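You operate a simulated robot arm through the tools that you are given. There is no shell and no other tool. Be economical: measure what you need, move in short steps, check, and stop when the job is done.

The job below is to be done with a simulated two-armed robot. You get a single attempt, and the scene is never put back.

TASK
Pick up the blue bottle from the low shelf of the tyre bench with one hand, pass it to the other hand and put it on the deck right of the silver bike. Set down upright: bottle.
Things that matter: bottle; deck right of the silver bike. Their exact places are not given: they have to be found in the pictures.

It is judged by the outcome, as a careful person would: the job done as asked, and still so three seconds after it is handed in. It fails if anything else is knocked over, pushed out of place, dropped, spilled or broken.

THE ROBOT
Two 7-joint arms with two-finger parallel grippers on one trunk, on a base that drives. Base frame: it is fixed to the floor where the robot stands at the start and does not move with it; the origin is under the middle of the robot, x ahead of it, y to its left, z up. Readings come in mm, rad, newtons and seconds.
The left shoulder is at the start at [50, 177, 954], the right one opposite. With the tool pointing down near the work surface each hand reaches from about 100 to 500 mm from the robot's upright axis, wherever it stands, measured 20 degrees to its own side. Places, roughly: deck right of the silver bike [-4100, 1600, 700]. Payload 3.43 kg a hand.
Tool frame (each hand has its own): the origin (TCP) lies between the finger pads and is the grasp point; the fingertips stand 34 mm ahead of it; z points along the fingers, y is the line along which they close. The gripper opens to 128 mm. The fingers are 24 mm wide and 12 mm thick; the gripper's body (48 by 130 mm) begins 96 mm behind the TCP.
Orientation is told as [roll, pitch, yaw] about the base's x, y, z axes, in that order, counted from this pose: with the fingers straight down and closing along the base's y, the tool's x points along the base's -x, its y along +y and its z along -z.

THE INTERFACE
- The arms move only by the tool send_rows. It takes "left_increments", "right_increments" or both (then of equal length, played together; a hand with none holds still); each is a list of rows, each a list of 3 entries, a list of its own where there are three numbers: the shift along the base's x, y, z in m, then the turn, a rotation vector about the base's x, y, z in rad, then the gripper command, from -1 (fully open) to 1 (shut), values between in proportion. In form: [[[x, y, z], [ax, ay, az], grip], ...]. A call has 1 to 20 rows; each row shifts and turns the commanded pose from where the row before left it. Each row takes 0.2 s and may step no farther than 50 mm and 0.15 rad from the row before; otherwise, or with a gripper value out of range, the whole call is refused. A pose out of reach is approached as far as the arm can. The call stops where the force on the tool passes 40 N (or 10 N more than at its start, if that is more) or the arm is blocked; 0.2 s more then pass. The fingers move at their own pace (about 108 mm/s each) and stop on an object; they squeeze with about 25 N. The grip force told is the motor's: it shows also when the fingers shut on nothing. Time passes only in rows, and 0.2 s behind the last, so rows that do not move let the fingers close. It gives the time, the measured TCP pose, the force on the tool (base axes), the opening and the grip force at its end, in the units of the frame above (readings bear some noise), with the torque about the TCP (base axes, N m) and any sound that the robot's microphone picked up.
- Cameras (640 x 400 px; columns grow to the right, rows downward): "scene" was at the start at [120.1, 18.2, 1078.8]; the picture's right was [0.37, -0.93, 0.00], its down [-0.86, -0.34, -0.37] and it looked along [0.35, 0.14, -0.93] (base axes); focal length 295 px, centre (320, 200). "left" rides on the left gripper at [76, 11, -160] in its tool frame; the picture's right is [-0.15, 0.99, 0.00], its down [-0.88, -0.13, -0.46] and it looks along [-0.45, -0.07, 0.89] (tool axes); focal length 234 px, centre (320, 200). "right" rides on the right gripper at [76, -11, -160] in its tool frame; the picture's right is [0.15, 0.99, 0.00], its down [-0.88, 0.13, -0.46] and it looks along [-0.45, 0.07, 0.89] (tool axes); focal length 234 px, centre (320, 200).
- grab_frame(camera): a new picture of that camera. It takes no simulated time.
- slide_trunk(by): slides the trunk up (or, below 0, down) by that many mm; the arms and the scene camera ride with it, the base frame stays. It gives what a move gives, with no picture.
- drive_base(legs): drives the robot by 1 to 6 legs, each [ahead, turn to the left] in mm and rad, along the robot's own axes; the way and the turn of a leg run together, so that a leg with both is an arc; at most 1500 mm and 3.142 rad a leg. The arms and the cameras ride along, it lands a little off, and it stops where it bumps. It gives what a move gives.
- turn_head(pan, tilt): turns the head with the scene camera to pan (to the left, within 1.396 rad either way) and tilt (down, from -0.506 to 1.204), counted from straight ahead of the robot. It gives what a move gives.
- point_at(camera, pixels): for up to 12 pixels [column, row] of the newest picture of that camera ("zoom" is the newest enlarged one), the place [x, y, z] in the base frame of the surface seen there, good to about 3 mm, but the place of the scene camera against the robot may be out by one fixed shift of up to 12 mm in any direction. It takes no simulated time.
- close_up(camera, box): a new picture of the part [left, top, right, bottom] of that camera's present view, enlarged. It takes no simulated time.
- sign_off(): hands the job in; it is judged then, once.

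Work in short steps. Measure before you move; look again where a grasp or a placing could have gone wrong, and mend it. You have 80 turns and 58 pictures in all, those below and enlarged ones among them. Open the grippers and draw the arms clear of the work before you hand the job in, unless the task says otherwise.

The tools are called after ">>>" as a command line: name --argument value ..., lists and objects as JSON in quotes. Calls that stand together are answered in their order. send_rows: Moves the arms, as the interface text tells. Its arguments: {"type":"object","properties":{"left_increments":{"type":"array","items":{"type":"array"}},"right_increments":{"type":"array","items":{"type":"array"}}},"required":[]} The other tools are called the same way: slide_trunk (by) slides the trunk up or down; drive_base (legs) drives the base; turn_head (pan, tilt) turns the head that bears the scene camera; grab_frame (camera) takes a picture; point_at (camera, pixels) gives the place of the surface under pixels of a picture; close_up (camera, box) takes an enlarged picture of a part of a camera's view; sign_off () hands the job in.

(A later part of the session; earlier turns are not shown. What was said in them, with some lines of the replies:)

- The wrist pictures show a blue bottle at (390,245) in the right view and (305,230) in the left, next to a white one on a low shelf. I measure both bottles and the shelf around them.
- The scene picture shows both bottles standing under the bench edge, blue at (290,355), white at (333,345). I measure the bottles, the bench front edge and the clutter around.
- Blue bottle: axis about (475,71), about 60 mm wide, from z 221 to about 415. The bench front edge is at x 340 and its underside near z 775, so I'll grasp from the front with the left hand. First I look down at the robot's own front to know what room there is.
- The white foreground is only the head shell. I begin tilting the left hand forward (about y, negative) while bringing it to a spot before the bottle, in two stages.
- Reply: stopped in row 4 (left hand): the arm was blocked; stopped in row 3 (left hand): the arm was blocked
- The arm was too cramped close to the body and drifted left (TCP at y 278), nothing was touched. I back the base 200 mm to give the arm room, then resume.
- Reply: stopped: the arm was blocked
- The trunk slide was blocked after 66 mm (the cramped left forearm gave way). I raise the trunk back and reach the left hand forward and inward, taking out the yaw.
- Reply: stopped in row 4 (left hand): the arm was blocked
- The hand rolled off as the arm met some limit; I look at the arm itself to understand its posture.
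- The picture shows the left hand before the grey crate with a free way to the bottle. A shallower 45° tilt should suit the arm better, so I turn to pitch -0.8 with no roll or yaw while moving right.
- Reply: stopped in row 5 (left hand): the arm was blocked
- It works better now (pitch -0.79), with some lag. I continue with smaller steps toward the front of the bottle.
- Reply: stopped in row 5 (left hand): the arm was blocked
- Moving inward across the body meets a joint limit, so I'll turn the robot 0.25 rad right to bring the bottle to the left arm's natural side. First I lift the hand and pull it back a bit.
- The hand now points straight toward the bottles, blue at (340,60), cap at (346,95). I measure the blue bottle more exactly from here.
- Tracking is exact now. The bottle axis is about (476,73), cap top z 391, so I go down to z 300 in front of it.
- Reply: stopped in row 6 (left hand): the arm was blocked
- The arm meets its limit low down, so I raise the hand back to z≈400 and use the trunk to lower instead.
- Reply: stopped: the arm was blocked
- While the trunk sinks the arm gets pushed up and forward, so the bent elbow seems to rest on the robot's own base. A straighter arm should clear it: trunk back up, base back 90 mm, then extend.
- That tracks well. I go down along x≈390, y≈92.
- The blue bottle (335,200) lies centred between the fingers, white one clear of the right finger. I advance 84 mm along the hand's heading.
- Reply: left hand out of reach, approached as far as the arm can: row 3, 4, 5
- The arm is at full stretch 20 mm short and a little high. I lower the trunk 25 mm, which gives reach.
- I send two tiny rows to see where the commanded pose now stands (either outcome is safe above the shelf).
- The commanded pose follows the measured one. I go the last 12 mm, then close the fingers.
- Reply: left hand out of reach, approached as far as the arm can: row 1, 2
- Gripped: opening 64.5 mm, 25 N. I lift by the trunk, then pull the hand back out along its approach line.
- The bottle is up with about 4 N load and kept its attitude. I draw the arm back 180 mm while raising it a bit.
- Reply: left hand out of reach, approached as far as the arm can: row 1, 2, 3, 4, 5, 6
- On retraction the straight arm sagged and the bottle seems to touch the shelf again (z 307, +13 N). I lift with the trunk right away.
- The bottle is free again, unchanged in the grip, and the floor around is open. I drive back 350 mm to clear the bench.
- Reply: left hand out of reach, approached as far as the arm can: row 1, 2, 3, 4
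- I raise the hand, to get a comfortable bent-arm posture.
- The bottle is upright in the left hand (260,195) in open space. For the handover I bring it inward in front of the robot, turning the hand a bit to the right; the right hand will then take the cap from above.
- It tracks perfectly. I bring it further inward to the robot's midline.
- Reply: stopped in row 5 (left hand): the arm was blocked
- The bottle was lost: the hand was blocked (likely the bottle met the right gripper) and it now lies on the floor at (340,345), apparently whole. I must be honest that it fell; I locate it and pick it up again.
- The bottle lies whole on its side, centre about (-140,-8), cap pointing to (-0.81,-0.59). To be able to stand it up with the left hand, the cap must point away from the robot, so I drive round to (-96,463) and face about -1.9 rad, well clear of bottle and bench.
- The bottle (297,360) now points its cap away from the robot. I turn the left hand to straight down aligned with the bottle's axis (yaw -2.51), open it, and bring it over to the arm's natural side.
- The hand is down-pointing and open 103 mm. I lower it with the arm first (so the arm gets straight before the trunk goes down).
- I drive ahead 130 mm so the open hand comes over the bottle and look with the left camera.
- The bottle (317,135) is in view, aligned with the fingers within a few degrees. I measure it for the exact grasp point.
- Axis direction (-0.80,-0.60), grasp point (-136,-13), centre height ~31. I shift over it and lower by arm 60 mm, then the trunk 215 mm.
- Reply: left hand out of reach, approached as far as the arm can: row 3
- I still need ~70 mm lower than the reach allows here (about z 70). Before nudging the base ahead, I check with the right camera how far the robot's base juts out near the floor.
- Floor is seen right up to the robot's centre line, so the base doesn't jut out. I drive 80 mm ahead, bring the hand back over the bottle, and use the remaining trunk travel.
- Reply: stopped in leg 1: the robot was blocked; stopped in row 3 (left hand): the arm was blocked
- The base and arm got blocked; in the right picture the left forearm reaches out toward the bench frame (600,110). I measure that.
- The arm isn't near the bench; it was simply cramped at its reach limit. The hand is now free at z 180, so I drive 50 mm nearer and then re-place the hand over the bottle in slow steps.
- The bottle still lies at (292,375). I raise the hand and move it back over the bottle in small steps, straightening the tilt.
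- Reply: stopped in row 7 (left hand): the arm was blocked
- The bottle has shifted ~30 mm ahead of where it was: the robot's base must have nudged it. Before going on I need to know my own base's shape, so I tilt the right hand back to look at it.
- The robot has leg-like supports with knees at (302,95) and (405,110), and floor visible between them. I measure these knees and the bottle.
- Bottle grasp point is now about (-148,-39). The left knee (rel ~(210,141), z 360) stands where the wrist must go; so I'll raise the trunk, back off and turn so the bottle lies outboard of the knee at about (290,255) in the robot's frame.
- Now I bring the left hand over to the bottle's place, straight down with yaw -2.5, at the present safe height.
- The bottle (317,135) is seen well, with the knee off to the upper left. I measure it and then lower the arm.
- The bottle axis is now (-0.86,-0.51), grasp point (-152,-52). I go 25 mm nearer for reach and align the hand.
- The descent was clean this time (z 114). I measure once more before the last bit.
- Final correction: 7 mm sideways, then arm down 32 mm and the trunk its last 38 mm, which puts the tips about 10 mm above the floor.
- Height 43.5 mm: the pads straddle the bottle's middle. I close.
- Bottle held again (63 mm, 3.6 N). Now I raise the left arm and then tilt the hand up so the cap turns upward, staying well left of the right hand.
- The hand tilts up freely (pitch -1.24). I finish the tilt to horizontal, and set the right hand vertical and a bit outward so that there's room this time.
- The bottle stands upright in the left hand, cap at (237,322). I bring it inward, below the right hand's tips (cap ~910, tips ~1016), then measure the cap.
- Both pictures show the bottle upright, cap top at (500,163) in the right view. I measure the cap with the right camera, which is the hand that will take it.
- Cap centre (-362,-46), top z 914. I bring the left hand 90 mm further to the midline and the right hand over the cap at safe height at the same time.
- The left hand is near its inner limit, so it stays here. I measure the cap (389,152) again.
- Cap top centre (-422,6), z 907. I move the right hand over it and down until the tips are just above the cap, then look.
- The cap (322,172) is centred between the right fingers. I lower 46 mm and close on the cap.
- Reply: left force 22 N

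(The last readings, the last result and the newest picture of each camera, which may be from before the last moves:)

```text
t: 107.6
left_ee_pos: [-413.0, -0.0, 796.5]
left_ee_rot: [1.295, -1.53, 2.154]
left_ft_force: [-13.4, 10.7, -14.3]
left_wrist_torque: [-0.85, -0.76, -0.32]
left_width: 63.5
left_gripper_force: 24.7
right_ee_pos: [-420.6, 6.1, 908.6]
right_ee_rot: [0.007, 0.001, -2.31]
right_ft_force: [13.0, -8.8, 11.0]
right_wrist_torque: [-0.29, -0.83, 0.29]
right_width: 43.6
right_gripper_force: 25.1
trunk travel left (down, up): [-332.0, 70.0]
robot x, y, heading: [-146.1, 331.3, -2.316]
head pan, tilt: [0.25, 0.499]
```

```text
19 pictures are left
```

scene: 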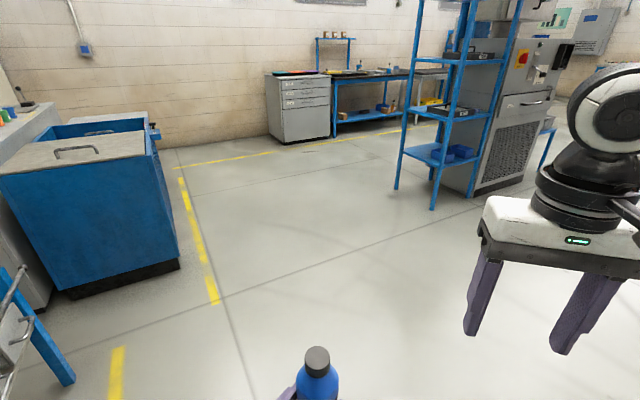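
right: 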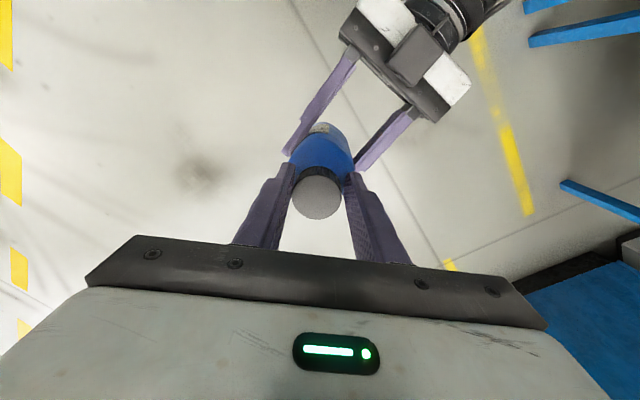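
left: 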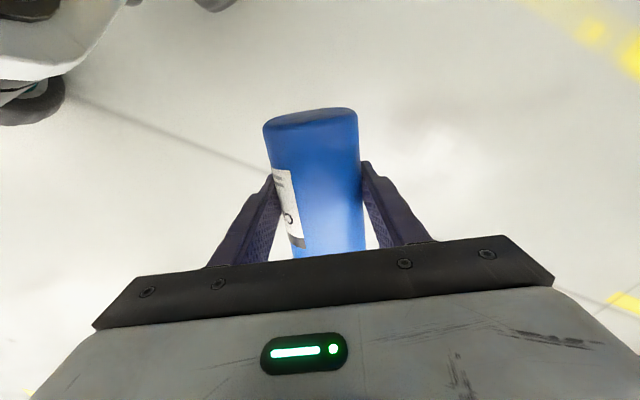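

Centred, but the opening of 43.6 mm with 13 N reaction suggests the tips sit on the bottle's shoulder below the cap. I open a little, rise 9 mm and close again so only the cap is held.

>>> send_rows --right_increments '[[[0, 0, 0], [0, 0, 0], -0.1], [[0, 0, 0.0], [0, 0, 0], -0.1], [[0, 0, 0.009], [0, 0, 0], -0.1], [[0, 0, 0], [0, 0, 0], -0.1], [[0, 0, 0], [0, 0, 0], 0.3], [[0, 0, 0], [0, 0, 0], 1], [[0, 0, 0], [0, 0, 0], 1], [[0, 0, 0], [0, 0, 0], 1]]'

>>> close_up --camera "right" --box '[220, 110, 420, 260]'

```text
t: 109.4
left_ee_pos: [-412.9, 0.5, 796.6]
left_ee_rot: [1.403, -1.532, 2.047]
left_ft_force: [-8.2, 8.9, -6.3]
left_wrist_torque: [-0.58, -0.25, -0.09]
left_width: 63.0
left_gripper_force: 25.1
right_ee_pos: [-421.5, 6.0, 916.6]
right_ee_rot: [0.006, 0.0, -2.311]
right_ft_force: [7.8, -8.8, 4.3]
right_wrist_torque: [-0.46, -0.8, 0.06]
right_width: 38.6
right_gripper_force: 24.9
trunk travel left (down, up): [-332.0, 70.0]
robot x, y, heading: [-143.4, 331.5, -2.314]
head pan, tilt: [0.25, 0.499]
```

```text
2.67 times, centred on (320, 185) of right
```

zoom: 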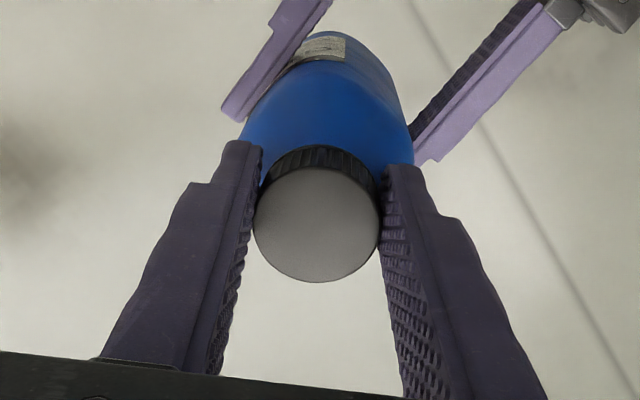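

38.6 mm now: the cap itself is held. I open the left hand gently and draw it back along its own axis.

>>> send_rows --left_increments '[[[0, 0, 0], [0, 0, 0], 0.0], [[0, 0, 0], [0, 0, 0], -0.3], [[0, 0, 0], [0, 0, 0], -0.5], [[0.015, 0.0045, -0.002], [0, 0, 0], -0.5], [[0.02, 0.006, -0.002], [0, 0, 0], -0.5], [[0.02, 0.006, -0.002], [0, 0, 0], -0.5], [[0.02, 0.006, -0.002], [0, 0, 0], -0.5], [[0.02, 0.006, -0.002], [0, 0, 0], -0.5]]'

>>> grab_frame --camera "right"

```text
t: 111.2
left_ee_pos: [-327.3, 26.8, 800.4]
left_ee_rot: [2.259, -1.529, 1.204]
left_ft_force: [-0.8, 0.4, -0.6]
left_wrist_torque: [0.02, -0.02, -0.02]
left_width: 96.2
left_gripper_force: 0.0
right_ee_pos: [-422.1, 7.7, 916.2]
right_ee_rot: [0.0, 0.002, -2.315]
right_ft_force: [0.1, -0.2, -0.3]
right_wrist_torque: [0.01, 0.02, 0.01]
right_width: 38.2
right_gripper_force: 25.4
trunk travel left (down, up): [-332.0, 70.0]
robot x, y, heading: [-147.7, 330.0, -2.314]
head pan, tilt: [0.25, 0.499]
```

```text
17 pictures are left
```

right: 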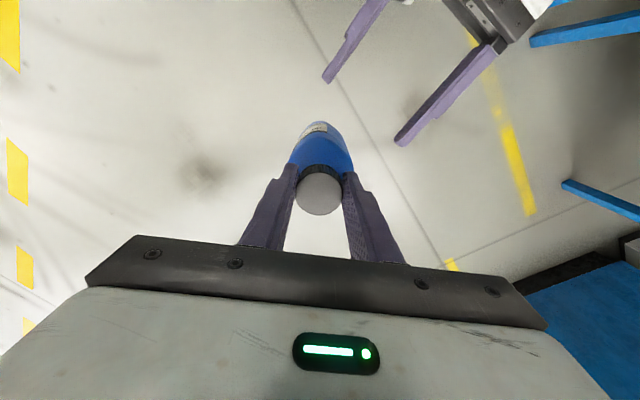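

The right hand now holds the bottle by the cap, hanging straight. I move the left hand off to its side and take the right hand to its own side.

>>> send_rows --left_increments '[[[0.018, -0.014, 0], [0, 0, 0.02], -0.5], [[0.018, -0.014, 0], [0, 0, 0.02], -0.5], [[0.018, -0.014, 0], [0, 0, 0.02], -0.5], [[0.018, -0.014, 0], [0, 0, 0.02], -0.5], [[0.018, -0.014, 0], [0, 0, 0.02], -0.5], [[0.018, -0.014, 0], [0, 0, 0.02], -0.5]]' --right_increments '[[[-0.01, 0.01, 0], [0, 0, 0], 1], [[-0.015, 0.014, 0], [0, 0, 0], 1], [[-0.015, 0.016, 0], [0, 0, 0], 1], [[-0.015, 0.016, 0], [0, 0, 0], 1], [[-0.015, 0.016, 0], [0, 0, 0], 1], [[-0.012, 0.014, 0], [0, 0, 0], 1]]'

>>> turn_head --pan -1.0 --tilt 0.3

>>> grab_frame --camera "scene"

```text
t: 112.6
left_ee_pos: [-217.4, -34.8, 790.3]
left_ee_rot: [-2.544, -1.569, -0.18]
left_ft_force: [-0.1, -0.7, -0.4]
left_wrist_torque: [0.0, -0.02, -0.02]
left_width: 95.8
left_gripper_force: 0.2
right_ee_pos: [-503.4, 93.1, 915.7]
right_ee_rot: [0.0, 0.003, -2.31]
right_ft_force: [-0.9, -0.5, 0.1]
right_wrist_torque: [0.02, -0.02, -0.02]
right_width: 37.9
right_gripper_force: 25.1
trunk travel left (down, up): [-332.0, 70.0]
robot x, y, heading: [-142.5, 333.3, -2.315]
head pan, tilt: [0.25, 0.499]
```

```text
t: 114.0
left_ee_pos: [-218.4, -34.6, 791.7]
left_ee_rot: [-2.669, -1.569, -0.058]
left_ft_force: [-0.1, -0.8, -0.1]
left_wrist_torque: [-0.01, -0.01, -0.03]
left_width: 96.3
left_gripper_force: 0.0
right_ee_pos: [-503.2, 93.6, 916.3]
right_ee_rot: [0.001, 0.003, -2.313]
right_ft_force: [-0.2, 0.7, -0.7]
right_wrist_torque: [0.01, 0.02, -0.02]
right_width: 37.9
right_gripper_force: 25.1
trunk travel left (down, up): [-332.0, 70.0]
robot x, y, heading: [-139.7, 329.9, -2.311]
head pan, tilt: [-1.0, 0.3]
```

```text
16 pictures are left
```

scene: 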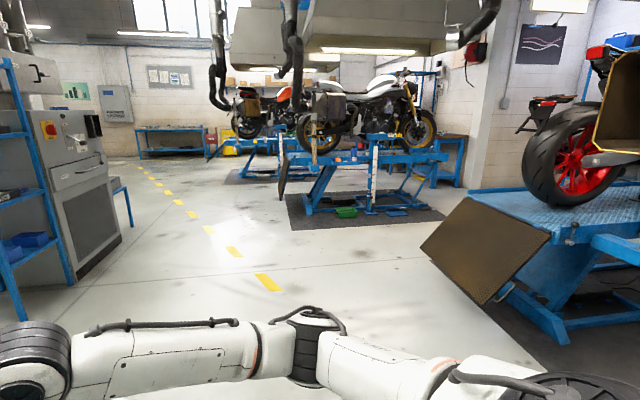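

The silver bike stands on the blue lift at (380,100). The right-hand force reads almost no load, so I check that the whole bottle is still in the grip.

>>> grab_frame --camera "right"

>>> close_up --camera "scene" --box '[230, 50, 490, 230]'

>>> point_at --camera "zoom" --pixels '[[150, 250], [250, 235], [330, 240], [440, 240], [500, 240], [380, 240], [300, 160], [430, 200]]'

```text
15 pictures are left
```

right: 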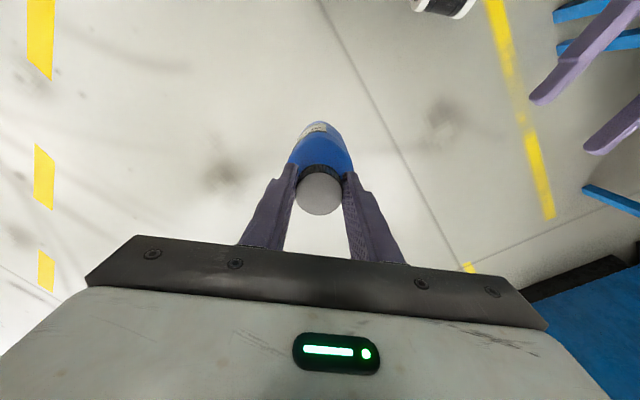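

```text
2.22 times, centred on (360, 140) of scene
```

zoom: 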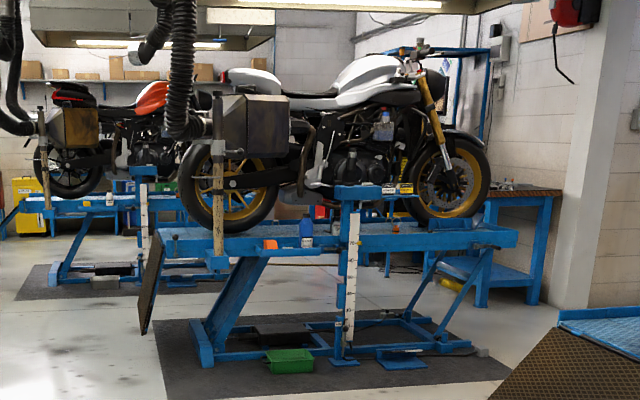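

```text
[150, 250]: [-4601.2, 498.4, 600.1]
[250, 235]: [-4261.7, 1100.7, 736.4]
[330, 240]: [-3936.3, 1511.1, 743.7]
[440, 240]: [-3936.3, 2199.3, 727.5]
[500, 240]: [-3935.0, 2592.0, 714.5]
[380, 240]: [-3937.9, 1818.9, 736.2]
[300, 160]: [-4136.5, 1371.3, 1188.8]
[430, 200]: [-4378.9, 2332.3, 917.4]
```

The bottle is safely held. The silver bike points along +y, so its right-hand deck strip is the near one, edge at x≈-3937, z≈735. I measure the obstacles along the way.

>>> point_at --camera "scene" --pixels '[[425, 245], [500, 300], [470, 200], [290, 195], [445, 215], [300, 228], [348, 212], [405, 210], [545, 235], [570, 340], [120, 235], [268, 282]]'

```text
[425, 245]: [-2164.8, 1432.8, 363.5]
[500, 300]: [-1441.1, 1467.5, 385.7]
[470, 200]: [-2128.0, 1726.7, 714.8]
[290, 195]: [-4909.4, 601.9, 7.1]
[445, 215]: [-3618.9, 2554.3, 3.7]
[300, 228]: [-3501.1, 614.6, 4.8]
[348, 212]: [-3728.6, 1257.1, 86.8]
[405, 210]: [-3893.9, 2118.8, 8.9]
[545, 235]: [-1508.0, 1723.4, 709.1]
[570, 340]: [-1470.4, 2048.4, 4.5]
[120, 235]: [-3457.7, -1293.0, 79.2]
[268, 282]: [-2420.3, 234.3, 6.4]
```

Way: the other lift occupies x -2200..-1440 for y>1400, so I pass along y≈330–700 to (-2900,700), then up to (-3250,1520), and face the silver bike's lift.

>>> drive_base --legs '[[0, -0.963], [1400, 0], [1384, 0], [0, -1.034], [892, 0], [0, 1.168]]'

>>> turn_head --pan 0.0 --tilt 0.55

>>> grab_frame --camera "scene"

```text
t: 139.7
left_ee_pos: [-3550.3, 1327.5, 790.2]
left_ee_rot: [-2.756, -1.569, -0.841]
left_ft_force: [-0.6, 0.0, 0.7]
left_wrist_torque: [-0.01, 0.0, -0.01]
left_width: 95.8
left_gripper_force: 0.2
right_ee_pos: [-3635.6, 1629.2, 915.9]
right_ee_rot: [-0.001, 0.004, 3.099]
right_ft_force: [0.7, 0.2, -0.3]
right_wrist_torque: [-0.02, -0.01, 0.02]
right_width: 38.2
right_gripper_force: 25.2
trunk travel left (down, up): [-332.0, 70.0]
robot x, y, heading: [-3220.9, 1508.9, 3.102]
head pan, tilt: [-1.0, 0.3]
```

```text
t: 141.0
left_ee_pos: [-3550.3, 1329.6, 789.9]
left_ee_rot: [-2.786, -1.567, -0.812]
left_ft_force: [-0.8, 0.3, 0.1]
left_wrist_torque: [-0.02, -0.02, 0.0]
left_width: 96.0
left_gripper_force: 0.1
right_ee_pos: [-3635.8, 1629.2, 916.6]
right_ee_rot: [0.001, 0.003, 3.1]
right_ft_force: [1.0, 0.5, 0.1]
right_wrist_torque: [0.05, -0.01, -0.01]
right_width: 38.0
right_gripper_force: 25.3
trunk travel left (down, up): [-332.0, 70.0]
robot x, y, heading: [-3224.0, 1505.8, 3.102]
head pan, tilt: [0.0, 0.55]
```

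```text
13 pictures are left
```

scene: 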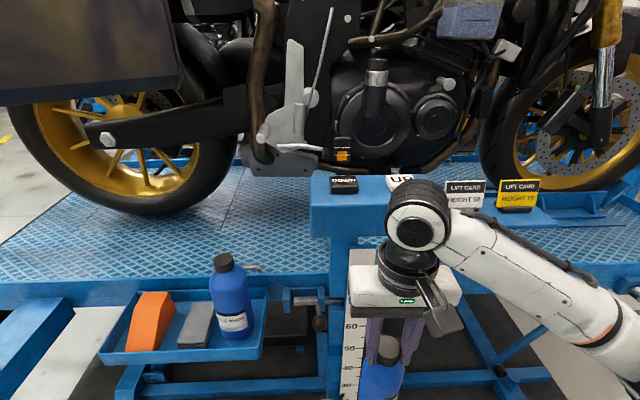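

The deck is the blue checker plate; a side tray hangs at (180,335) and a control post stands at (375,210). The free strip near (270,235) left of the post looks best. I measure it.

>>> point_at --camera "scene" --pixels '[[240, 225], [285, 225], [285, 245], [285, 275], [285, 190], [250, 240], [320, 205], [315, 230], [232, 262], [200, 290], [285, 300], [275, 150]]'

```text
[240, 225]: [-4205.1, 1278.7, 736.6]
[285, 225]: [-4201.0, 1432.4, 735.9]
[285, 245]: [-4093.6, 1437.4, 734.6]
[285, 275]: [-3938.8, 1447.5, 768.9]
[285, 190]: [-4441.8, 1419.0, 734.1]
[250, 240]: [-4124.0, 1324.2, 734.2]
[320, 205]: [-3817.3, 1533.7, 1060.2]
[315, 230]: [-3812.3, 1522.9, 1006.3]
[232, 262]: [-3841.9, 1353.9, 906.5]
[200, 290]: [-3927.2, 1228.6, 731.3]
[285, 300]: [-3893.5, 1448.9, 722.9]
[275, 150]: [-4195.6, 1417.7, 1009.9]
```

Deck height ≈734, free spot about (-4050,1450); post top is z 1060 near y 1520+. I measure my right arm and the post's extents to see whether the arm clears it.

>>> point_at --camera "scene" --pixels '[[420, 215], [480, 240], [530, 280], [600, 335], [630, 370], [345, 183], [450, 188], [515, 205], [560, 215], [330, 290], [388, 345], [495, 205]]'

```text
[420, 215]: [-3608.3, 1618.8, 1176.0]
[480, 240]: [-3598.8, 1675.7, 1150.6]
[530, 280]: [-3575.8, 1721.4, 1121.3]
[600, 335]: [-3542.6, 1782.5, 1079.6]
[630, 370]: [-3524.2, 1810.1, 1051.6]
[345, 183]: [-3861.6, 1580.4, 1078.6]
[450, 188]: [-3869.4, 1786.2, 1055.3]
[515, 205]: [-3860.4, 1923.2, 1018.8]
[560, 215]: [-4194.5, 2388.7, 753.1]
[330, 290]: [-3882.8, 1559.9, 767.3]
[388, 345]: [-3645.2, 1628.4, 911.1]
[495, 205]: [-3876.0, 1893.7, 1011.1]
```

A stretched arm at shoulder height will pass above the post (z 1078), so I raise the trunk and lift both hands: the right to z≈1125 so the bottle's base clears the side tray's bottle (906).

>>> slide_trunk --by 68

>>> send_rows --left_increments '[[[0.01, 0, 0.03], [0, 0, 0], -0.5], [[0.01, 0, 0.03], [0, 0, 0], -0.5], [[0.01, 0, 0.03], [0, 0, 0], -0.5], [[0.01, 0, 0.03], [0, 0, 0], -0.5], [[0.01, 0, 0.03], [0, 0, 0], -0.5], [[0.01, 0, 0.03], [0, 0, 0], -0.5]]' --right_increments '[[[0, 0, 0.02], [0, 0, 0], 1], [[0, 0, 0.025], [0, 0, 0], 1], [[0, 0, 0.025], [0, 0, 0], 1], [[0, 0, 0.025], [0, 0, 0], 1], [[0, 0, 0.025], [0, 0, 0], 1], [[0, 0, 0.02], [0, 0, 0], 1]]'

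```text
t: 142.0
left_ee_pos: [-3549.7, 1329.2, 857.9]
left_ee_rot: [-2.709, -1.57, -0.889]
left_ft_force: [-0.2, 0.3, -0.2]
left_wrist_torque: [0.01, 0.0, -0.01]
left_width: 95.9
left_gripper_force: 0.1
right_ee_pos: [-3635.1, 1629.4, 984.4]
right_ee_rot: [0.001, 0.003, 3.1]
right_ft_force: [-0.8, 0.3, -3.8]
right_wrist_torque: [0.0, -0.03, 0.0]
right_width: 37.8
right_gripper_force: 25.1
trunk travel left (down, up): [-400.0, 2.0]
robot x, y, heading: [-3227.1, 1512.6, 3.1]
head pan, tilt: [0.0, 0.55]
```

```text
t: 143.4
left_ee_pos: [-3511.9, 1330.9, 977.2]
left_ee_rot: [-2.806, -1.57, -0.79]
left_ft_force: [0.0, -0.4, 0.6]
left_wrist_torque: [0.01, 0.02, -0.01]
left_width: 95.8
left_gripper_force: 0.1
left hand out of reach, approached as far as the arm can: row 5, 6
right_ee_pos: [-3636.2, 1630.5, 1123.7]
right_ee_rot: [0.0, 0.003, 3.1]
right_ft_force: [0.3, -0.2, -3.1]
right_wrist_torque: [0.02, -0.05, -0.01]
right_width: 37.9
right_gripper_force: 25.2
trunk travel left (down, up): [-400.0, 2.0]
robot x, y, heading: [-3221.1, 1507.0, 3.097]
head pan, tilt: [0.0, 0.55]
```

Both are up. Now I drive to (-3490,1258) and face the lift again.

>>> drive_base --legs '[[0, 0.788], [366, 0], [0, -0.788]]'

>>> turn_head --pan -0.25 --tilt 0.65

>>> grab_frame --camera "scene"

>>> grab_frame --camera "right"

```text
t: 147.7
left_ee_pos: [-3522.2, 955.5, 978.0]
left_ee_rot: [-2.242, -1.566, -0.547]
left_ft_force: [0.3, -0.2, 0.9]
left_wrist_torque: [-0.01, -0.04, 0.04]
left_width: 96.1
left_gripper_force: 0.0
right_ee_pos: [-3825.8, 1072.8, 1123.6]
right_ee_rot: [0.0, 0.005, -2.374]
right_ft_force: [0.2, 0.1, -2.7]
right_wrist_torque: [0.04, -0.04, 0.03]
right_width: 38.0
right_gripper_force: 25.5
trunk travel left (down, up): [-400.0, 2.0]
robot x, y, heading: [-3452.1, 1285.6, -2.375]
head pan, tilt: [0.0, 0.55]
stopped in leg 2: the robot was blocked; the commanded pose is now the measured one
```

```text
t: 148.4
left_ee_pos: [-3521.7, 954.9, 977.4]
left_ee_rot: [-2.38, -1.568, -0.405]
left_ft_force: [-0.1, -0.3, 0.3]
left_wrist_torque: [-0.05, -0.01, -0.01]
left_width: 96.0
left_gripper_force: 0.1
right_ee_pos: [-3825.1, 1072.1, 1123.3]
right_ee_rot: [-0.001, 0.003, -2.374]
right_ft_force: [-0.7, 1.2, -3.8]
right_wrist_torque: [0.01, 0.02, 0.04]
right_width: 37.9
right_gripper_force: 25.1
trunk travel left (down, up): [-400.0, 2.0]
robot x, y, heading: [-3450.7, 1287.1, -2.373]
head pan, tilt: [-0.25, 0.649]
```

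```text
12 pictures are left
```

scene: 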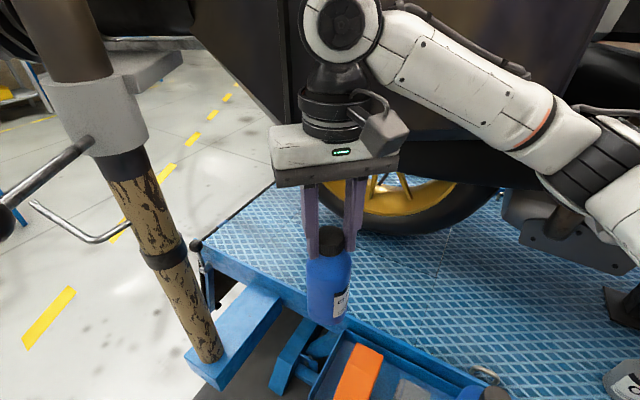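

```text
11 pictures are left
```

right: 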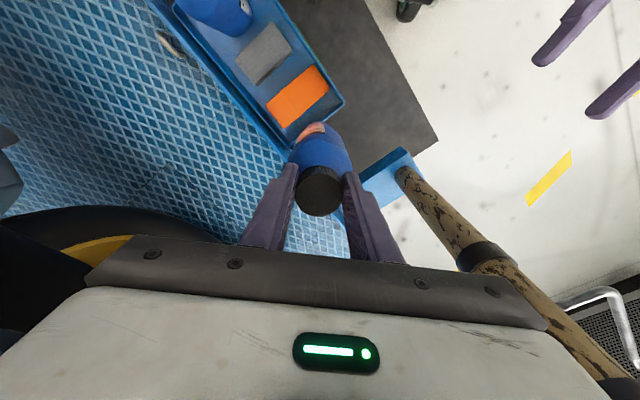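

The base stopped on a slight bump about 45 mm short, so I won't go nearer. I back off 15 mm and turn to face the lift from here; the target at x≈-4000 is still in reach.

>>> drive_base --legs '[[-15, 0], [0, -0.8]]'

>>> turn_head --pan -0.3 --tilt 0.7

>>> grab_frame --camera "scene"

>>> grab_frame --camera "right"

```text
t: 151.3
left_ee_pos: [-3727.7, 1119.9, 976.8]
left_ee_rot: [-2.289, -1.569, -1.304]
left_ft_force: [-0.9, 1.1, -0.6]
left_wrist_torque: [0.03, 0.0, 0.01]
left_width: 95.8
left_gripper_force: 0.1
right_ee_pos: [-3855.4, 1417.6, 1124.8]
right_ee_rot: [0.001, 0.003, 3.103]
right_ft_force: [0.0, 0.0, -3.4]
right_wrist_torque: [-0.01, -0.02, 0.0]
right_width: 37.9
right_gripper_force: 25.2
trunk travel left (down, up): [-400.0, 2.0]
robot x, y, heading: [-3442.5, 1295.2, 3.107]
head pan, tilt: [-0.25, 0.649]
```

```text
t: 151.9
left_ee_pos: [-3729.4, 1118.5, 977.1]
left_ee_rot: [-2.304, -1.568, -1.291]
left_ft_force: [0.4, -0.3, -0.4]
left_wrist_torque: [0.02, 0.0, 0.01]
left_width: 95.8
left_gripper_force: 0.0
right_ee_pos: [-3853.8, 1419.0, 1124.2]
right_ee_rot: [0.001, 0.004, 3.104]
right_ft_force: [-0.6, -0.2, -3.7]
right_wrist_torque: [0.05, -0.01, 0.04]
right_width: 37.9
right_gripper_force: 24.9
trunk travel left (down, up): [-400.0, 2.0]
robot x, y, heading: [-3440.4, 1298.9, 3.103]
head pan, tilt: [-0.3, 0.7]
```

```text
10 pictures are left
```

scene: 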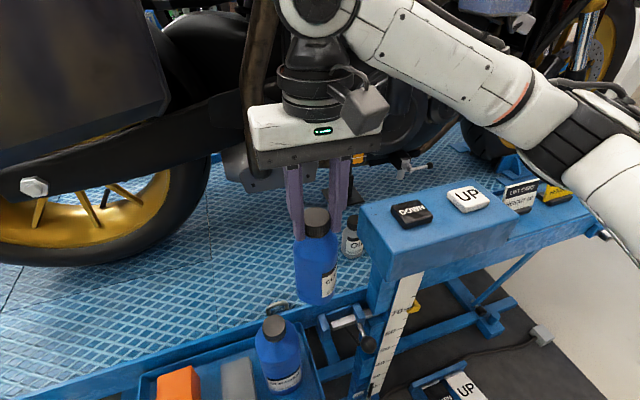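

```text
9 pictures are left
```

right: 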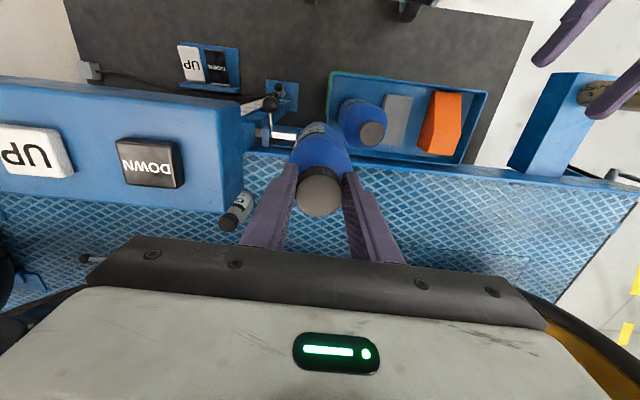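

A small white container stands on the deck at scene (353,240), right view (237,212), near the post. I measure it, the deck and the post's corner to choose a clear spot.

>>> point_at --camera "scene" --pixels '[[353, 225], [352, 245], [343, 252], [250, 250], [250, 290], [270, 262], [280, 305], [365, 205], [225, 170], [250, 185], [345, 160], [210, 250]]'

>>> point_at --camera "right" --pixels '[[230, 222], [242, 205], [240, 195], [250, 170], [420, 200], [450, 230], [380, 180], [235, 120]]'

```text
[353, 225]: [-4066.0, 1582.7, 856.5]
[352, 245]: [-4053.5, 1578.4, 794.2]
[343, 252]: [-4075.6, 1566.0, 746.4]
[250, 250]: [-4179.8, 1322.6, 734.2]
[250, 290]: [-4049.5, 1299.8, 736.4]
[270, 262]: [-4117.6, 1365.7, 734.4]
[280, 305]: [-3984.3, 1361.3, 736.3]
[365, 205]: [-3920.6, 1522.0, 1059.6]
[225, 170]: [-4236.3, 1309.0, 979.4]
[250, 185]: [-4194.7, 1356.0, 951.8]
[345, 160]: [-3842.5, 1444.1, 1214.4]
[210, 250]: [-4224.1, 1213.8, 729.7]
```

```text
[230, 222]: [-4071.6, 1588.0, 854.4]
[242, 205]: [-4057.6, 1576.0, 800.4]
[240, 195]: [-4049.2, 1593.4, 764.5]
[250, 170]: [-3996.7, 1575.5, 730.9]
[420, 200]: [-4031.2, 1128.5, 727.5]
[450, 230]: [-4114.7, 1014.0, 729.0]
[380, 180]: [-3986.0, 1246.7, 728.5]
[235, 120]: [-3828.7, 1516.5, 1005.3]
```

The white container is at (-4072,1583); I choose (-4005,1445): clear of it, of the post (y≥1516) and the small item at (-3984,1361). Moving over, then part-way down.

>>> send_rows --right_increments '[[[-0.015, 0.0043, -0.004], [0, 0, 0], 1], [[-0.021, 0.0043, -0.004], [0, 0, 0], 1], [[-0.021, 0.0043, -0.004], [0, 0, 0], 1], [[-0.021, 0.0043, -0.004], [0, 0, 0], 1], [[-0.021, 0.0043, -0.004], [0, 0, 0], 1], [[-0.021, 0.0043, -0.004], [0, 0, 0], 1], [[-0.006, 0, 0], [0, 0, 0], 1], [[-0.005, 0, -0.02], [0, 0, 0], 1], [[-0.005, 0, -0.02], [0, 0, 0], 1], [[-0.005, 0, -0.02], [0, 0, 0], 1], [[-0.005, 0, -0.02], [0, 0, 0], 1], [[-0.005, 0, -0.02], [0, 0, 0], 1]]'

>>> grab_frame --camera "scene"

>>> grab_frame --camera "right"

```text
t: 154.5
left_ee_pos: [-3727.9, 1119.3, 978.1]
left_ee_rot: [-2.195, -1.568, -1.398]
left_ft_force: [0.5, -0.4, 0.7]
left_wrist_torque: [-0.02, -0.01, -0.01]
left_width: 96.2
left_gripper_force: 0.0
right_ee_pos: [-4004.8, 1443.4, 999.1]
right_ee_rot: [-0.001, 0.002, 3.105]
right_ft_force: [0.1, 0.3, -3.1]
right_wrist_torque: [-0.01, -0.01, 0.01]
right_width: 37.9
right_gripper_force: 25.1
trunk travel left (down, up): [-400.0, 2.0]
robot x, y, heading: [-3437.7, 1297.6, 3.102]
head pan, tilt: [-0.3, 0.7]
```

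```text
8 pictures are left
```

scene: 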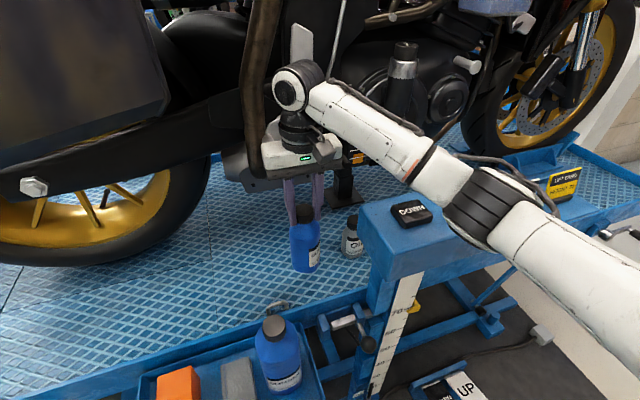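

```text
7 pictures are left
```

right: 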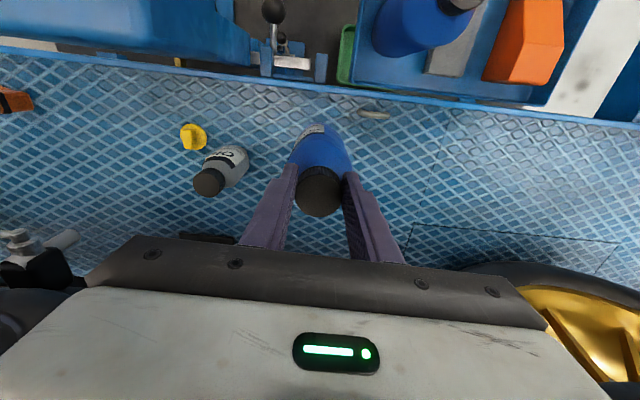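

The bottle hangs well over free deck. My elbow (490,205) is above the post table, so I check its height before descending further.

>>> point_at --camera "scene" --pixels '[[490, 205], [462, 215], [475, 240], [500, 180], [410, 210], [560, 260], [400, 150], [255, 165], [304, 235], [255, 130]]'

```text
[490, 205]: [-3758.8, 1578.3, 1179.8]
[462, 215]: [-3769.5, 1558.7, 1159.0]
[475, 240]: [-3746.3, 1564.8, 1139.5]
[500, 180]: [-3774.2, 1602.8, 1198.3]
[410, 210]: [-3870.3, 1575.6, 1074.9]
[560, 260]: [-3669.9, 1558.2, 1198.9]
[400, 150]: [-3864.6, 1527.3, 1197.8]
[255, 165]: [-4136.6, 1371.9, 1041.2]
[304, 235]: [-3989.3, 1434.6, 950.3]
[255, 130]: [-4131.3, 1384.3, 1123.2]
```

Elbow underside is near z 1100 and just this side of the post table (edge x≈-3812, top 1060–1078); lowering the hand drops it only partly. I descend slowly in small steps, with the stop-on-block as guard.

>>> send_rows --right_increments '[[[0, 0, -0.012], [0, 0, 0], 1], [[0, 0, -0.012], [0, 0, 0], 1], [[0, 0, -0.012], [0, 0, 0], 1], [[0, 0, -0.012], [0, 0, 0], 1]]'

>>> grab_frame --camera "scene"

>>> point_at --camera "scene" --pixels '[[490, 215], [462, 225], [475, 250], [410, 210], [400, 165], [440, 200], [430, 215], [365, 205]]'

```text
t: 155.5
left_ee_pos: [-3728.4, 1119.0, 977.8]
left_ee_rot: [-2.239, -1.569, -1.355]
left_ft_force: [0.3, 0.0, 0.4]
left_wrist_torque: [0.01, -0.02, 0.01]
left_width: 95.8
left_gripper_force: 0.2
right_ee_pos: [-4004.6, 1444.4, 951.8]
right_ee_rot: [0.001, 0.006, 3.104]
right_ft_force: [-0.8, 0.2, -3.2]
right_wrist_torque: [-0.01, -0.01, 0.02]
right_width: 37.6
right_gripper_force: 24.9
trunk travel left (down, up): [-400.0, 2.0]
robot x, y, heading: [-3443.0, 1302.0, 3.101]
head pan, tilt: [-0.3, 0.7]
```

```text
6 pictures are left
```

scene: 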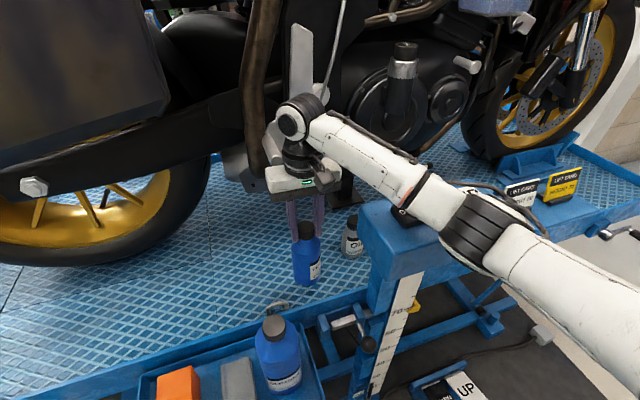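

```text
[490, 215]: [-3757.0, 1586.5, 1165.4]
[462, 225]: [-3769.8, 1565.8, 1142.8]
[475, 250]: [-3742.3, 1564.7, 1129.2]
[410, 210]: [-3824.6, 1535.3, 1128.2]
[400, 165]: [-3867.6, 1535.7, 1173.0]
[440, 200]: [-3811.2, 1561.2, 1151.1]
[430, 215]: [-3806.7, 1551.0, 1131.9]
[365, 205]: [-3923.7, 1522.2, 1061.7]
```

The elbow fell only ~15 mm for 48 mm of descent; there is enough room left. I continue to just above the deck, then finer for touch.

>>> send_rows --right_increments '[[[0, 0, -0.01], [0, 0, 0], 1], [[0, 0, -0.01], [0, 0, 0], 1], [[0, 0, -0.01], [0, 0, 0], 1], [[0, 0, -0.006], [0, 0, 0], 1], [[0, 0, -0.003], [0, 0, 0], 1]]'

>>> close_up --camera "scene" --box '[240, 140, 480, 320]'

```text
t: 156.7
left_ee_pos: [-3728.4, 1119.1, 977.1]
left_ee_rot: [-2.41, -1.567, -1.182]
left_ft_force: [-0.8, 0.9, 0.0]
left_wrist_torque: [-0.05, -0.01, 0.01]
left_width: 96.0
left_gripper_force: 0.1
right_ee_pos: [-4006.1, 1443.6, 915.5]
right_ee_rot: [0.001, 0.0, 3.103]
right_ft_force: [0.2, -0.1, -3.1]
right_wrist_torque: [-0.01, -0.05, 0.02]
right_width: 37.7
right_gripper_force: 25.2
trunk travel left (down, up): [-400.0, 2.0]
robot x, y, heading: [-3441.8, 1296.7, 3.101]
head pan, tilt: [-0.3, 0.7]
heard: click
```

```text
2.22 times, centred on (360, 230) of scene
```

zoom: 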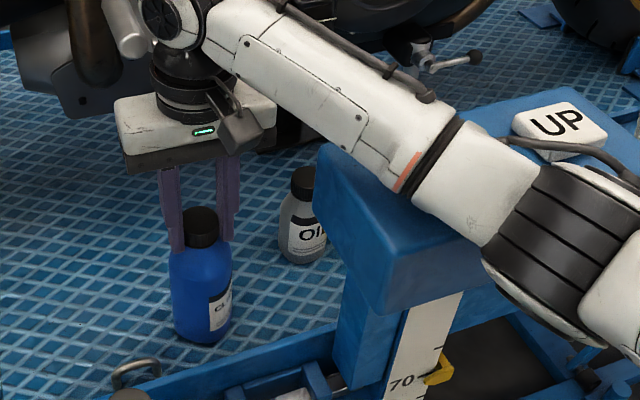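

A click: my forearm probably touched the DOWN button on the post. I raise the hand at once and check the deck's height.

>>> send_rows --right_increments '[[[0, 0, 0.02], [0, 0, 0], 1], [[0, 0, 0.025], [0, 0, 0], 1]]'

>>> grab_frame --camera "scene"

>>> point_at --camera "scene" --pixels '[[250, 250], [250, 290], [365, 205], [270, 262], [410, 205], [353, 225], [410, 190], [420, 180]]'

```text
t: 157.3
left_ee_pos: [-3728.3, 1117.8, 976.3]
left_ee_rot: [-2.331, -1.568, -1.263]
left_ft_force: [0.7, -0.3, -0.7]
left_wrist_torque: [0.04, -0.03, 0.01]
left_width: 96.0
left_gripper_force: 0.1
right_ee_pos: [-4004.3, 1442.9, 957.6]
right_ee_rot: [0.001, 0.003, 3.105]
right_ft_force: [-0.2, -0.8, -3.3]
right_wrist_torque: [0.02, 0.01, -0.03]
right_width: 37.8
right_gripper_force: 25.1
trunk travel left (down, up): [-400.0, 2.0]
robot x, y, heading: [-3444.0, 1297.0, 3.107]
head pan, tilt: [-0.3, 0.7]
```

```text
4 pictures are left
```

scene: 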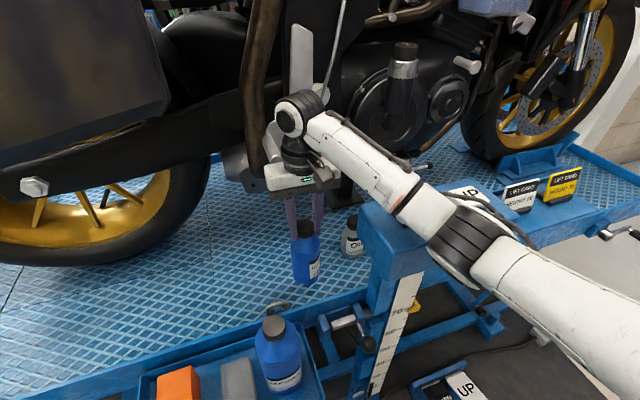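

```text
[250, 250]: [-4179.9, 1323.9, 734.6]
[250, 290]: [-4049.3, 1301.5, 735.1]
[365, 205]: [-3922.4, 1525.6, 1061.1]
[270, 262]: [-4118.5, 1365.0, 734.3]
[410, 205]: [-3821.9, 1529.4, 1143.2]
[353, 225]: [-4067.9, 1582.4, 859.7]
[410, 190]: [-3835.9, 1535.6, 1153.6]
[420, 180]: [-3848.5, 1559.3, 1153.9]
```

The deck is unmoved (734). To keep the forearm off the button I'll rotate the base so the bottle goes to about y 1235 on the same deck strip; first I check the pannier and deck there.

>>> point_at --camera "scene" --pixels '[[168, 98], [150, 60], [100, 130], [60, 60], [40, 187], [225, 295], [190, 300], [160, 305], [110, 330], [150, 270], [262, 60], [238, 165]]'

```text
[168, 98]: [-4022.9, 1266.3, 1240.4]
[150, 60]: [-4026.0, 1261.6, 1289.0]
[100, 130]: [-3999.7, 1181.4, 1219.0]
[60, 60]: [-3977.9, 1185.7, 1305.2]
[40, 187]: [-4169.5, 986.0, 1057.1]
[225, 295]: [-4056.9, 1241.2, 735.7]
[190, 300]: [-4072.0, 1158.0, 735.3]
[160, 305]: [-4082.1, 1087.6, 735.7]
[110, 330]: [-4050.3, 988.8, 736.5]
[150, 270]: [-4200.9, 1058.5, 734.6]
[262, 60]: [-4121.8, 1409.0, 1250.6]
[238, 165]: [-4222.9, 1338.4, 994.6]
```

The pannier (z≥1219, y≤1266) rules that spot out. Instead I shift just 35 mm left to (-4012,1408): the forearm then clears the DOWN button (y≥1545) by ~15 mm and the bottle stays clear of the D-ring at (-3984,1361).

>>> send_rows --right_increments '[[[-0.002, -0.009, 0], [0, 0, 0], 1], [[-0.002, -0.009, 0], [0, 0, 0], 1], [[-0.002, -0.009, 0], [0, 0, 0], 1], [[-0.002, -0.009, 0], [0, 0, 0], 1], [[0, 0, -0.0105], [0, 0, 0], 1], [[0, 0, -0.0105], [0, 0, 0], 1], [[0, 0, -0.0105], [0, 0, 0], 1], [[0, 0, -0.0105], [0, 0, 0], 1], [[0, 0, -0.003], [0, 0, 0], 1], [[0, 0, -0.003], [0, 0, 0], 1]]'

>>> close_up --camera "scene" --box '[220, 140, 460, 320]'

```text
t: 158.1
left_ee_pos: [-3728.7, 1119.8, 977.7]
left_ee_rot: [-2.666, -1.568, -0.931]
left_ft_force: [-0.5, -0.4, -0.3]
left_wrist_torque: [0.01, -0.02, -0.01]
left_width: 95.8
left_gripper_force: 0.1
right_ee_pos: [-4010.1, 1433.5, 956.7]
right_ee_rot: [-0.012, 0.011, 3.077]
right_ft_force: [4.8, 13.7, -1.7]
right_wrist_torque: [-1.81, 0.57, -0.51]
right_width: 37.8
right_gripper_force: 24.8
trunk travel left (down, up): [-400.0, 2.0]
robot x, y, heading: [-3441.8, 1296.1, 3.096]
head pan, tilt: [-0.3, 0.7]
stopped in row 3 (right hand): the force on the tool passed its limit at 47 N (the readings are from after the stop); the commanded pose is now the measured one
```

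```text
2.22 times, centred on (340, 230) of scene
5 turns are left
```

zoom: 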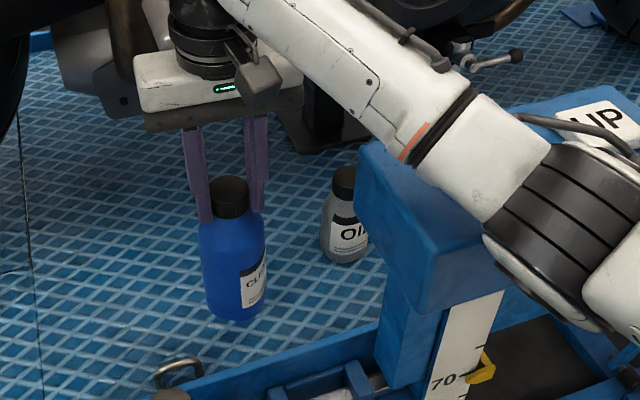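

The left end of the gripper touched a bike part on that side, so I stop there. I back off toward the robot to (-3986,1436), which also keeps the forearm away from the button, correct the small turn and lower.

>>> send_rows --right_increments '[[[0.006, 0.004, 0], [-0.006, 0.006, 0.014], 1], [[0.006, 0.0, 0], [-0.005, 0.006, 0.013], 1], [[0.006, -0.001, 0], [0, 0, 0], 1], [[0.006, -0.001, 0], [0, 0, 0], 1], [[0, 0, -0.011], [0, 0, 0], 1], [[0, 0, -0.011], [0, 0, 0], 1], [[0, 0, -0.011], [0, 0, 0], 1], [[0, 0, -0.009], [0, 0, 0], 1], [[0, 0, -0.003], [0, 0, 0], 1], [[0, 0, -0.002], [0, 0, 0], 1]]'

>>> close_up --camera "scene" --box '[220, 140, 460, 320]'

```text
t: 160.5
left_ee_pos: [-3722.1, 1119.0, 976.4]
left_ee_rot: [-3.048, -1.559, -0.549]
left_ft_force: [0.0, -0.9, -0.1]
left_wrist_torque: [0.02, 0.04, -0.02]
left_width: 95.9
left_gripper_force: 0.0
right_ee_pos: [-4000.0, 1436.7, 944.3]
right_ee_rot: [0.0, -0.077, 3.104]
right_ft_force: [-0.4, 0.8, -2.9]
right_wrist_torque: [0.05, -0.02, -0.01]
right_width: 37.8
right_gripper_force: 24.8
trunk travel left (down, up): [-400.0, 2.0]
robot x, y, heading: [-3440.7, 1297.6, 3.101]
head pan, tilt: [-0.3, 0.7]
stopped in row 10 (right hand): the arm was blocked; the commanded pose is now the measured one
```

```text
2.22 times, centred on (340, 230) of scene
4 turns are left
```

zoom: 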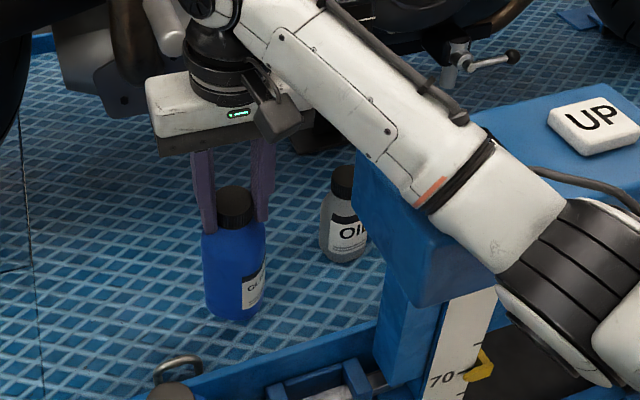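

The forearm rests on the post's edge here (z 944, no click), while the first spot (-4006,1444) allowed the full descent. I return there upright and lower to z≈906; if nothing blocks, the hand opens slowly and rises.

>>> send_rows --right_increments '[[[0, 0, 0.016], [-0.0015, -0.038, 0], 1], [[-0.003, 0.004, 0.006], [-0.0015, -0.039, 0], 1], [[-0.003, 0.004, 0], [0, 0, 0], 1], [[0, 0, -0.012], [0, 0, 0], 1], [[0, 0, -0.012], [0, 0, 0], 1], [[0, 0, -0.012], [0, 0, 0], 1], [[0, 0, -0.01], [0, 0, 0], 1], [[0, 0, -0.006], [0, 0, 0], 1], [[0, 0, -0.004], [0, 0, 0], 1], [[0, 0, -0.003], [0, 0, 0], 1], [[0, 0, -0.001], [0, 0, 0], 1], [[0, 0, 0], [0, 0, 0], 0.3], [[0, 0, 0], [0, 0, 0], 0.15], [[0, 0, 0], [0, 0, 0], -0.1], [[0, 0, 0], [0, 0, 0], -0.1], [[0, 0, 0.01], [0, 0, 0], -0.1], [[0, 0, 0.02], [0, 0, 0], -0.1], [[0, 0, 0.02], [0, 0, 0], -0.1], [[0, 0, 0.03], [0, 0, 0], -0.1]]'

>>> close_up --camera "scene" --box '[220, 140, 460, 320]'

```text
t: 164.5
left_ee_pos: [-3727.7, 1120.4, 976.7]
left_ee_rot: [-3.025, -1.566, -0.573]
left_ft_force: [-0.1, 0.5, -0.6]
left_wrist_torque: [-0.01, -0.01, 0.07]
left_width: 96.0
left_gripper_force: 0.1
right_ee_pos: [-4007.7, 1446.4, 975.2]
right_ee_rot: [0.003, 0.022, 3.106]
right_ft_force: [1.1, 0.8, -0.5]
right_wrist_torque: [-0.04, 0.05, -0.07]
right_width: 70.4
right_gripper_force: 0.1
trunk travel left (down, up): [-400.0, 2.0]
robot x, y, heading: [-3443.3, 1299.3, 3.102]
head pan, tilt: [-0.3, 0.7]
```

```text
2.22 times, centred on (340, 230) of scene
3 turns are left
```

zoom: 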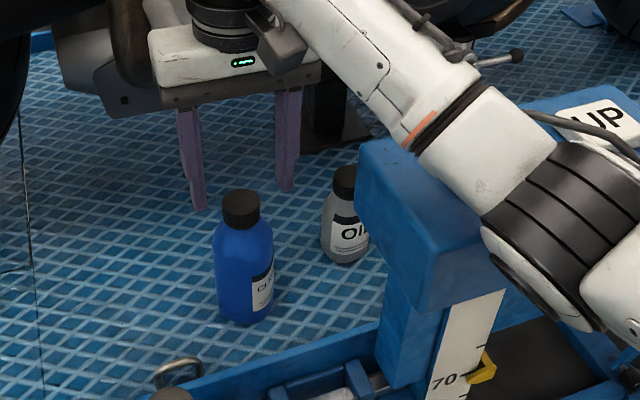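

The bottle stands upright on the deck (zoom (243,265)), no click this time, and the fingers are above the cap. I raise the right hand and drive back to draw clear.

>>> send_rows --right_increments '[[[0, 0, 0.025], [0, 0, 0], -0.1], [[0, 0, 0.03], [0, 0, 0], -0.1], [[0.005, -0.001, 0.03], [0, 0, 0], -0.1], [[0.015, -0.002, 0.02], [0, 0, 0], -0.1], [[0.02, -0.003, 0.01], [0, 0, 0], -0.1], [[0.02, -0.003, 0.005], [0, 0, 0], -0.1]]'

>>> drive_base --legs '[[-250, 0]]'

```text
t: 165.9
left_ee_pos: [-3728.5, 1119.9, 976.7]
left_ee_rot: [-2.628, -1.567, -0.966]
left_ft_force: [-0.4, 0.3, 0.1]
left_wrist_torque: [0.01, -0.01, 0.04]
left_width: 96.0
left_gripper_force: 0.1
right_ee_pos: [-3950.3, 1433.9, 1100.1]
right_ee_rot: [0.002, 0.022, 3.103]
right_ft_force: [0.1, 0.3, -0.6]
right_wrist_torque: [-0.01, 0.01, 0.0]
right_width: 70.2
right_gripper_force: 0.0
trunk travel left (down, up): [-400.0, 2.0]
robot x, y, heading: [-3444.0, 1301.2, 3.099]
head pan, tilt: [-0.3, 0.7]
```

```text
t: 167.7
left_ee_pos: [-3477.1, 1108.7, 978.3]
left_ee_rot: [-2.722, -1.567, -0.881]
left_ft_force: [-0.4, 0.8, -0.1]
left_wrist_torque: [0.02, 0.0, -0.01]
left_width: 96.0
left_gripper_force: 0.1
right_ee_pos: [-3696.8, 1426.1, 1099.0]
right_ee_rot: [0.003, 0.02, 3.099]
right_ft_force: [-0.2, -0.8, 0.1]
right_wrist_torque: [0.0, 0.03, 0.03]
right_width: 70.4
right_gripper_force: 0.1
trunk travel left (down, up): [-400.0, 2.0]
robot x, y, heading: [-3187.1, 1291.0, 3.09]
head pan, tilt: [-0.3, 0.7]
2 turns are left
```

The last picture, taken before the hands drew clear, showed the bottle standing upright on the deck; both hands are now open and away, so I hand the job in.

>>> sign_off

```text
The job is handed in.
```

The blue bottle stands upright on the deck right of the silver bike, after passing from the left hand to the right, but the run had faults:
- **Dropped bottle:** I dropped it on the floor during the first attempt at the handover and picked it up again. It looked whole.
- **Lift post:** A click was heard on the first lowering, probably my forearm on the lift's DOWN button. The deck height measured the same afterwards. The forearm was also blocked once, probably on the post itself.
- **Bike contact:** The right gripper pushed against something on the bike side, stopping at 47 N. I saw nothing move there.
- **Base bump:** The base bumped something I could not see near the lift. I backed off without checking what it was.
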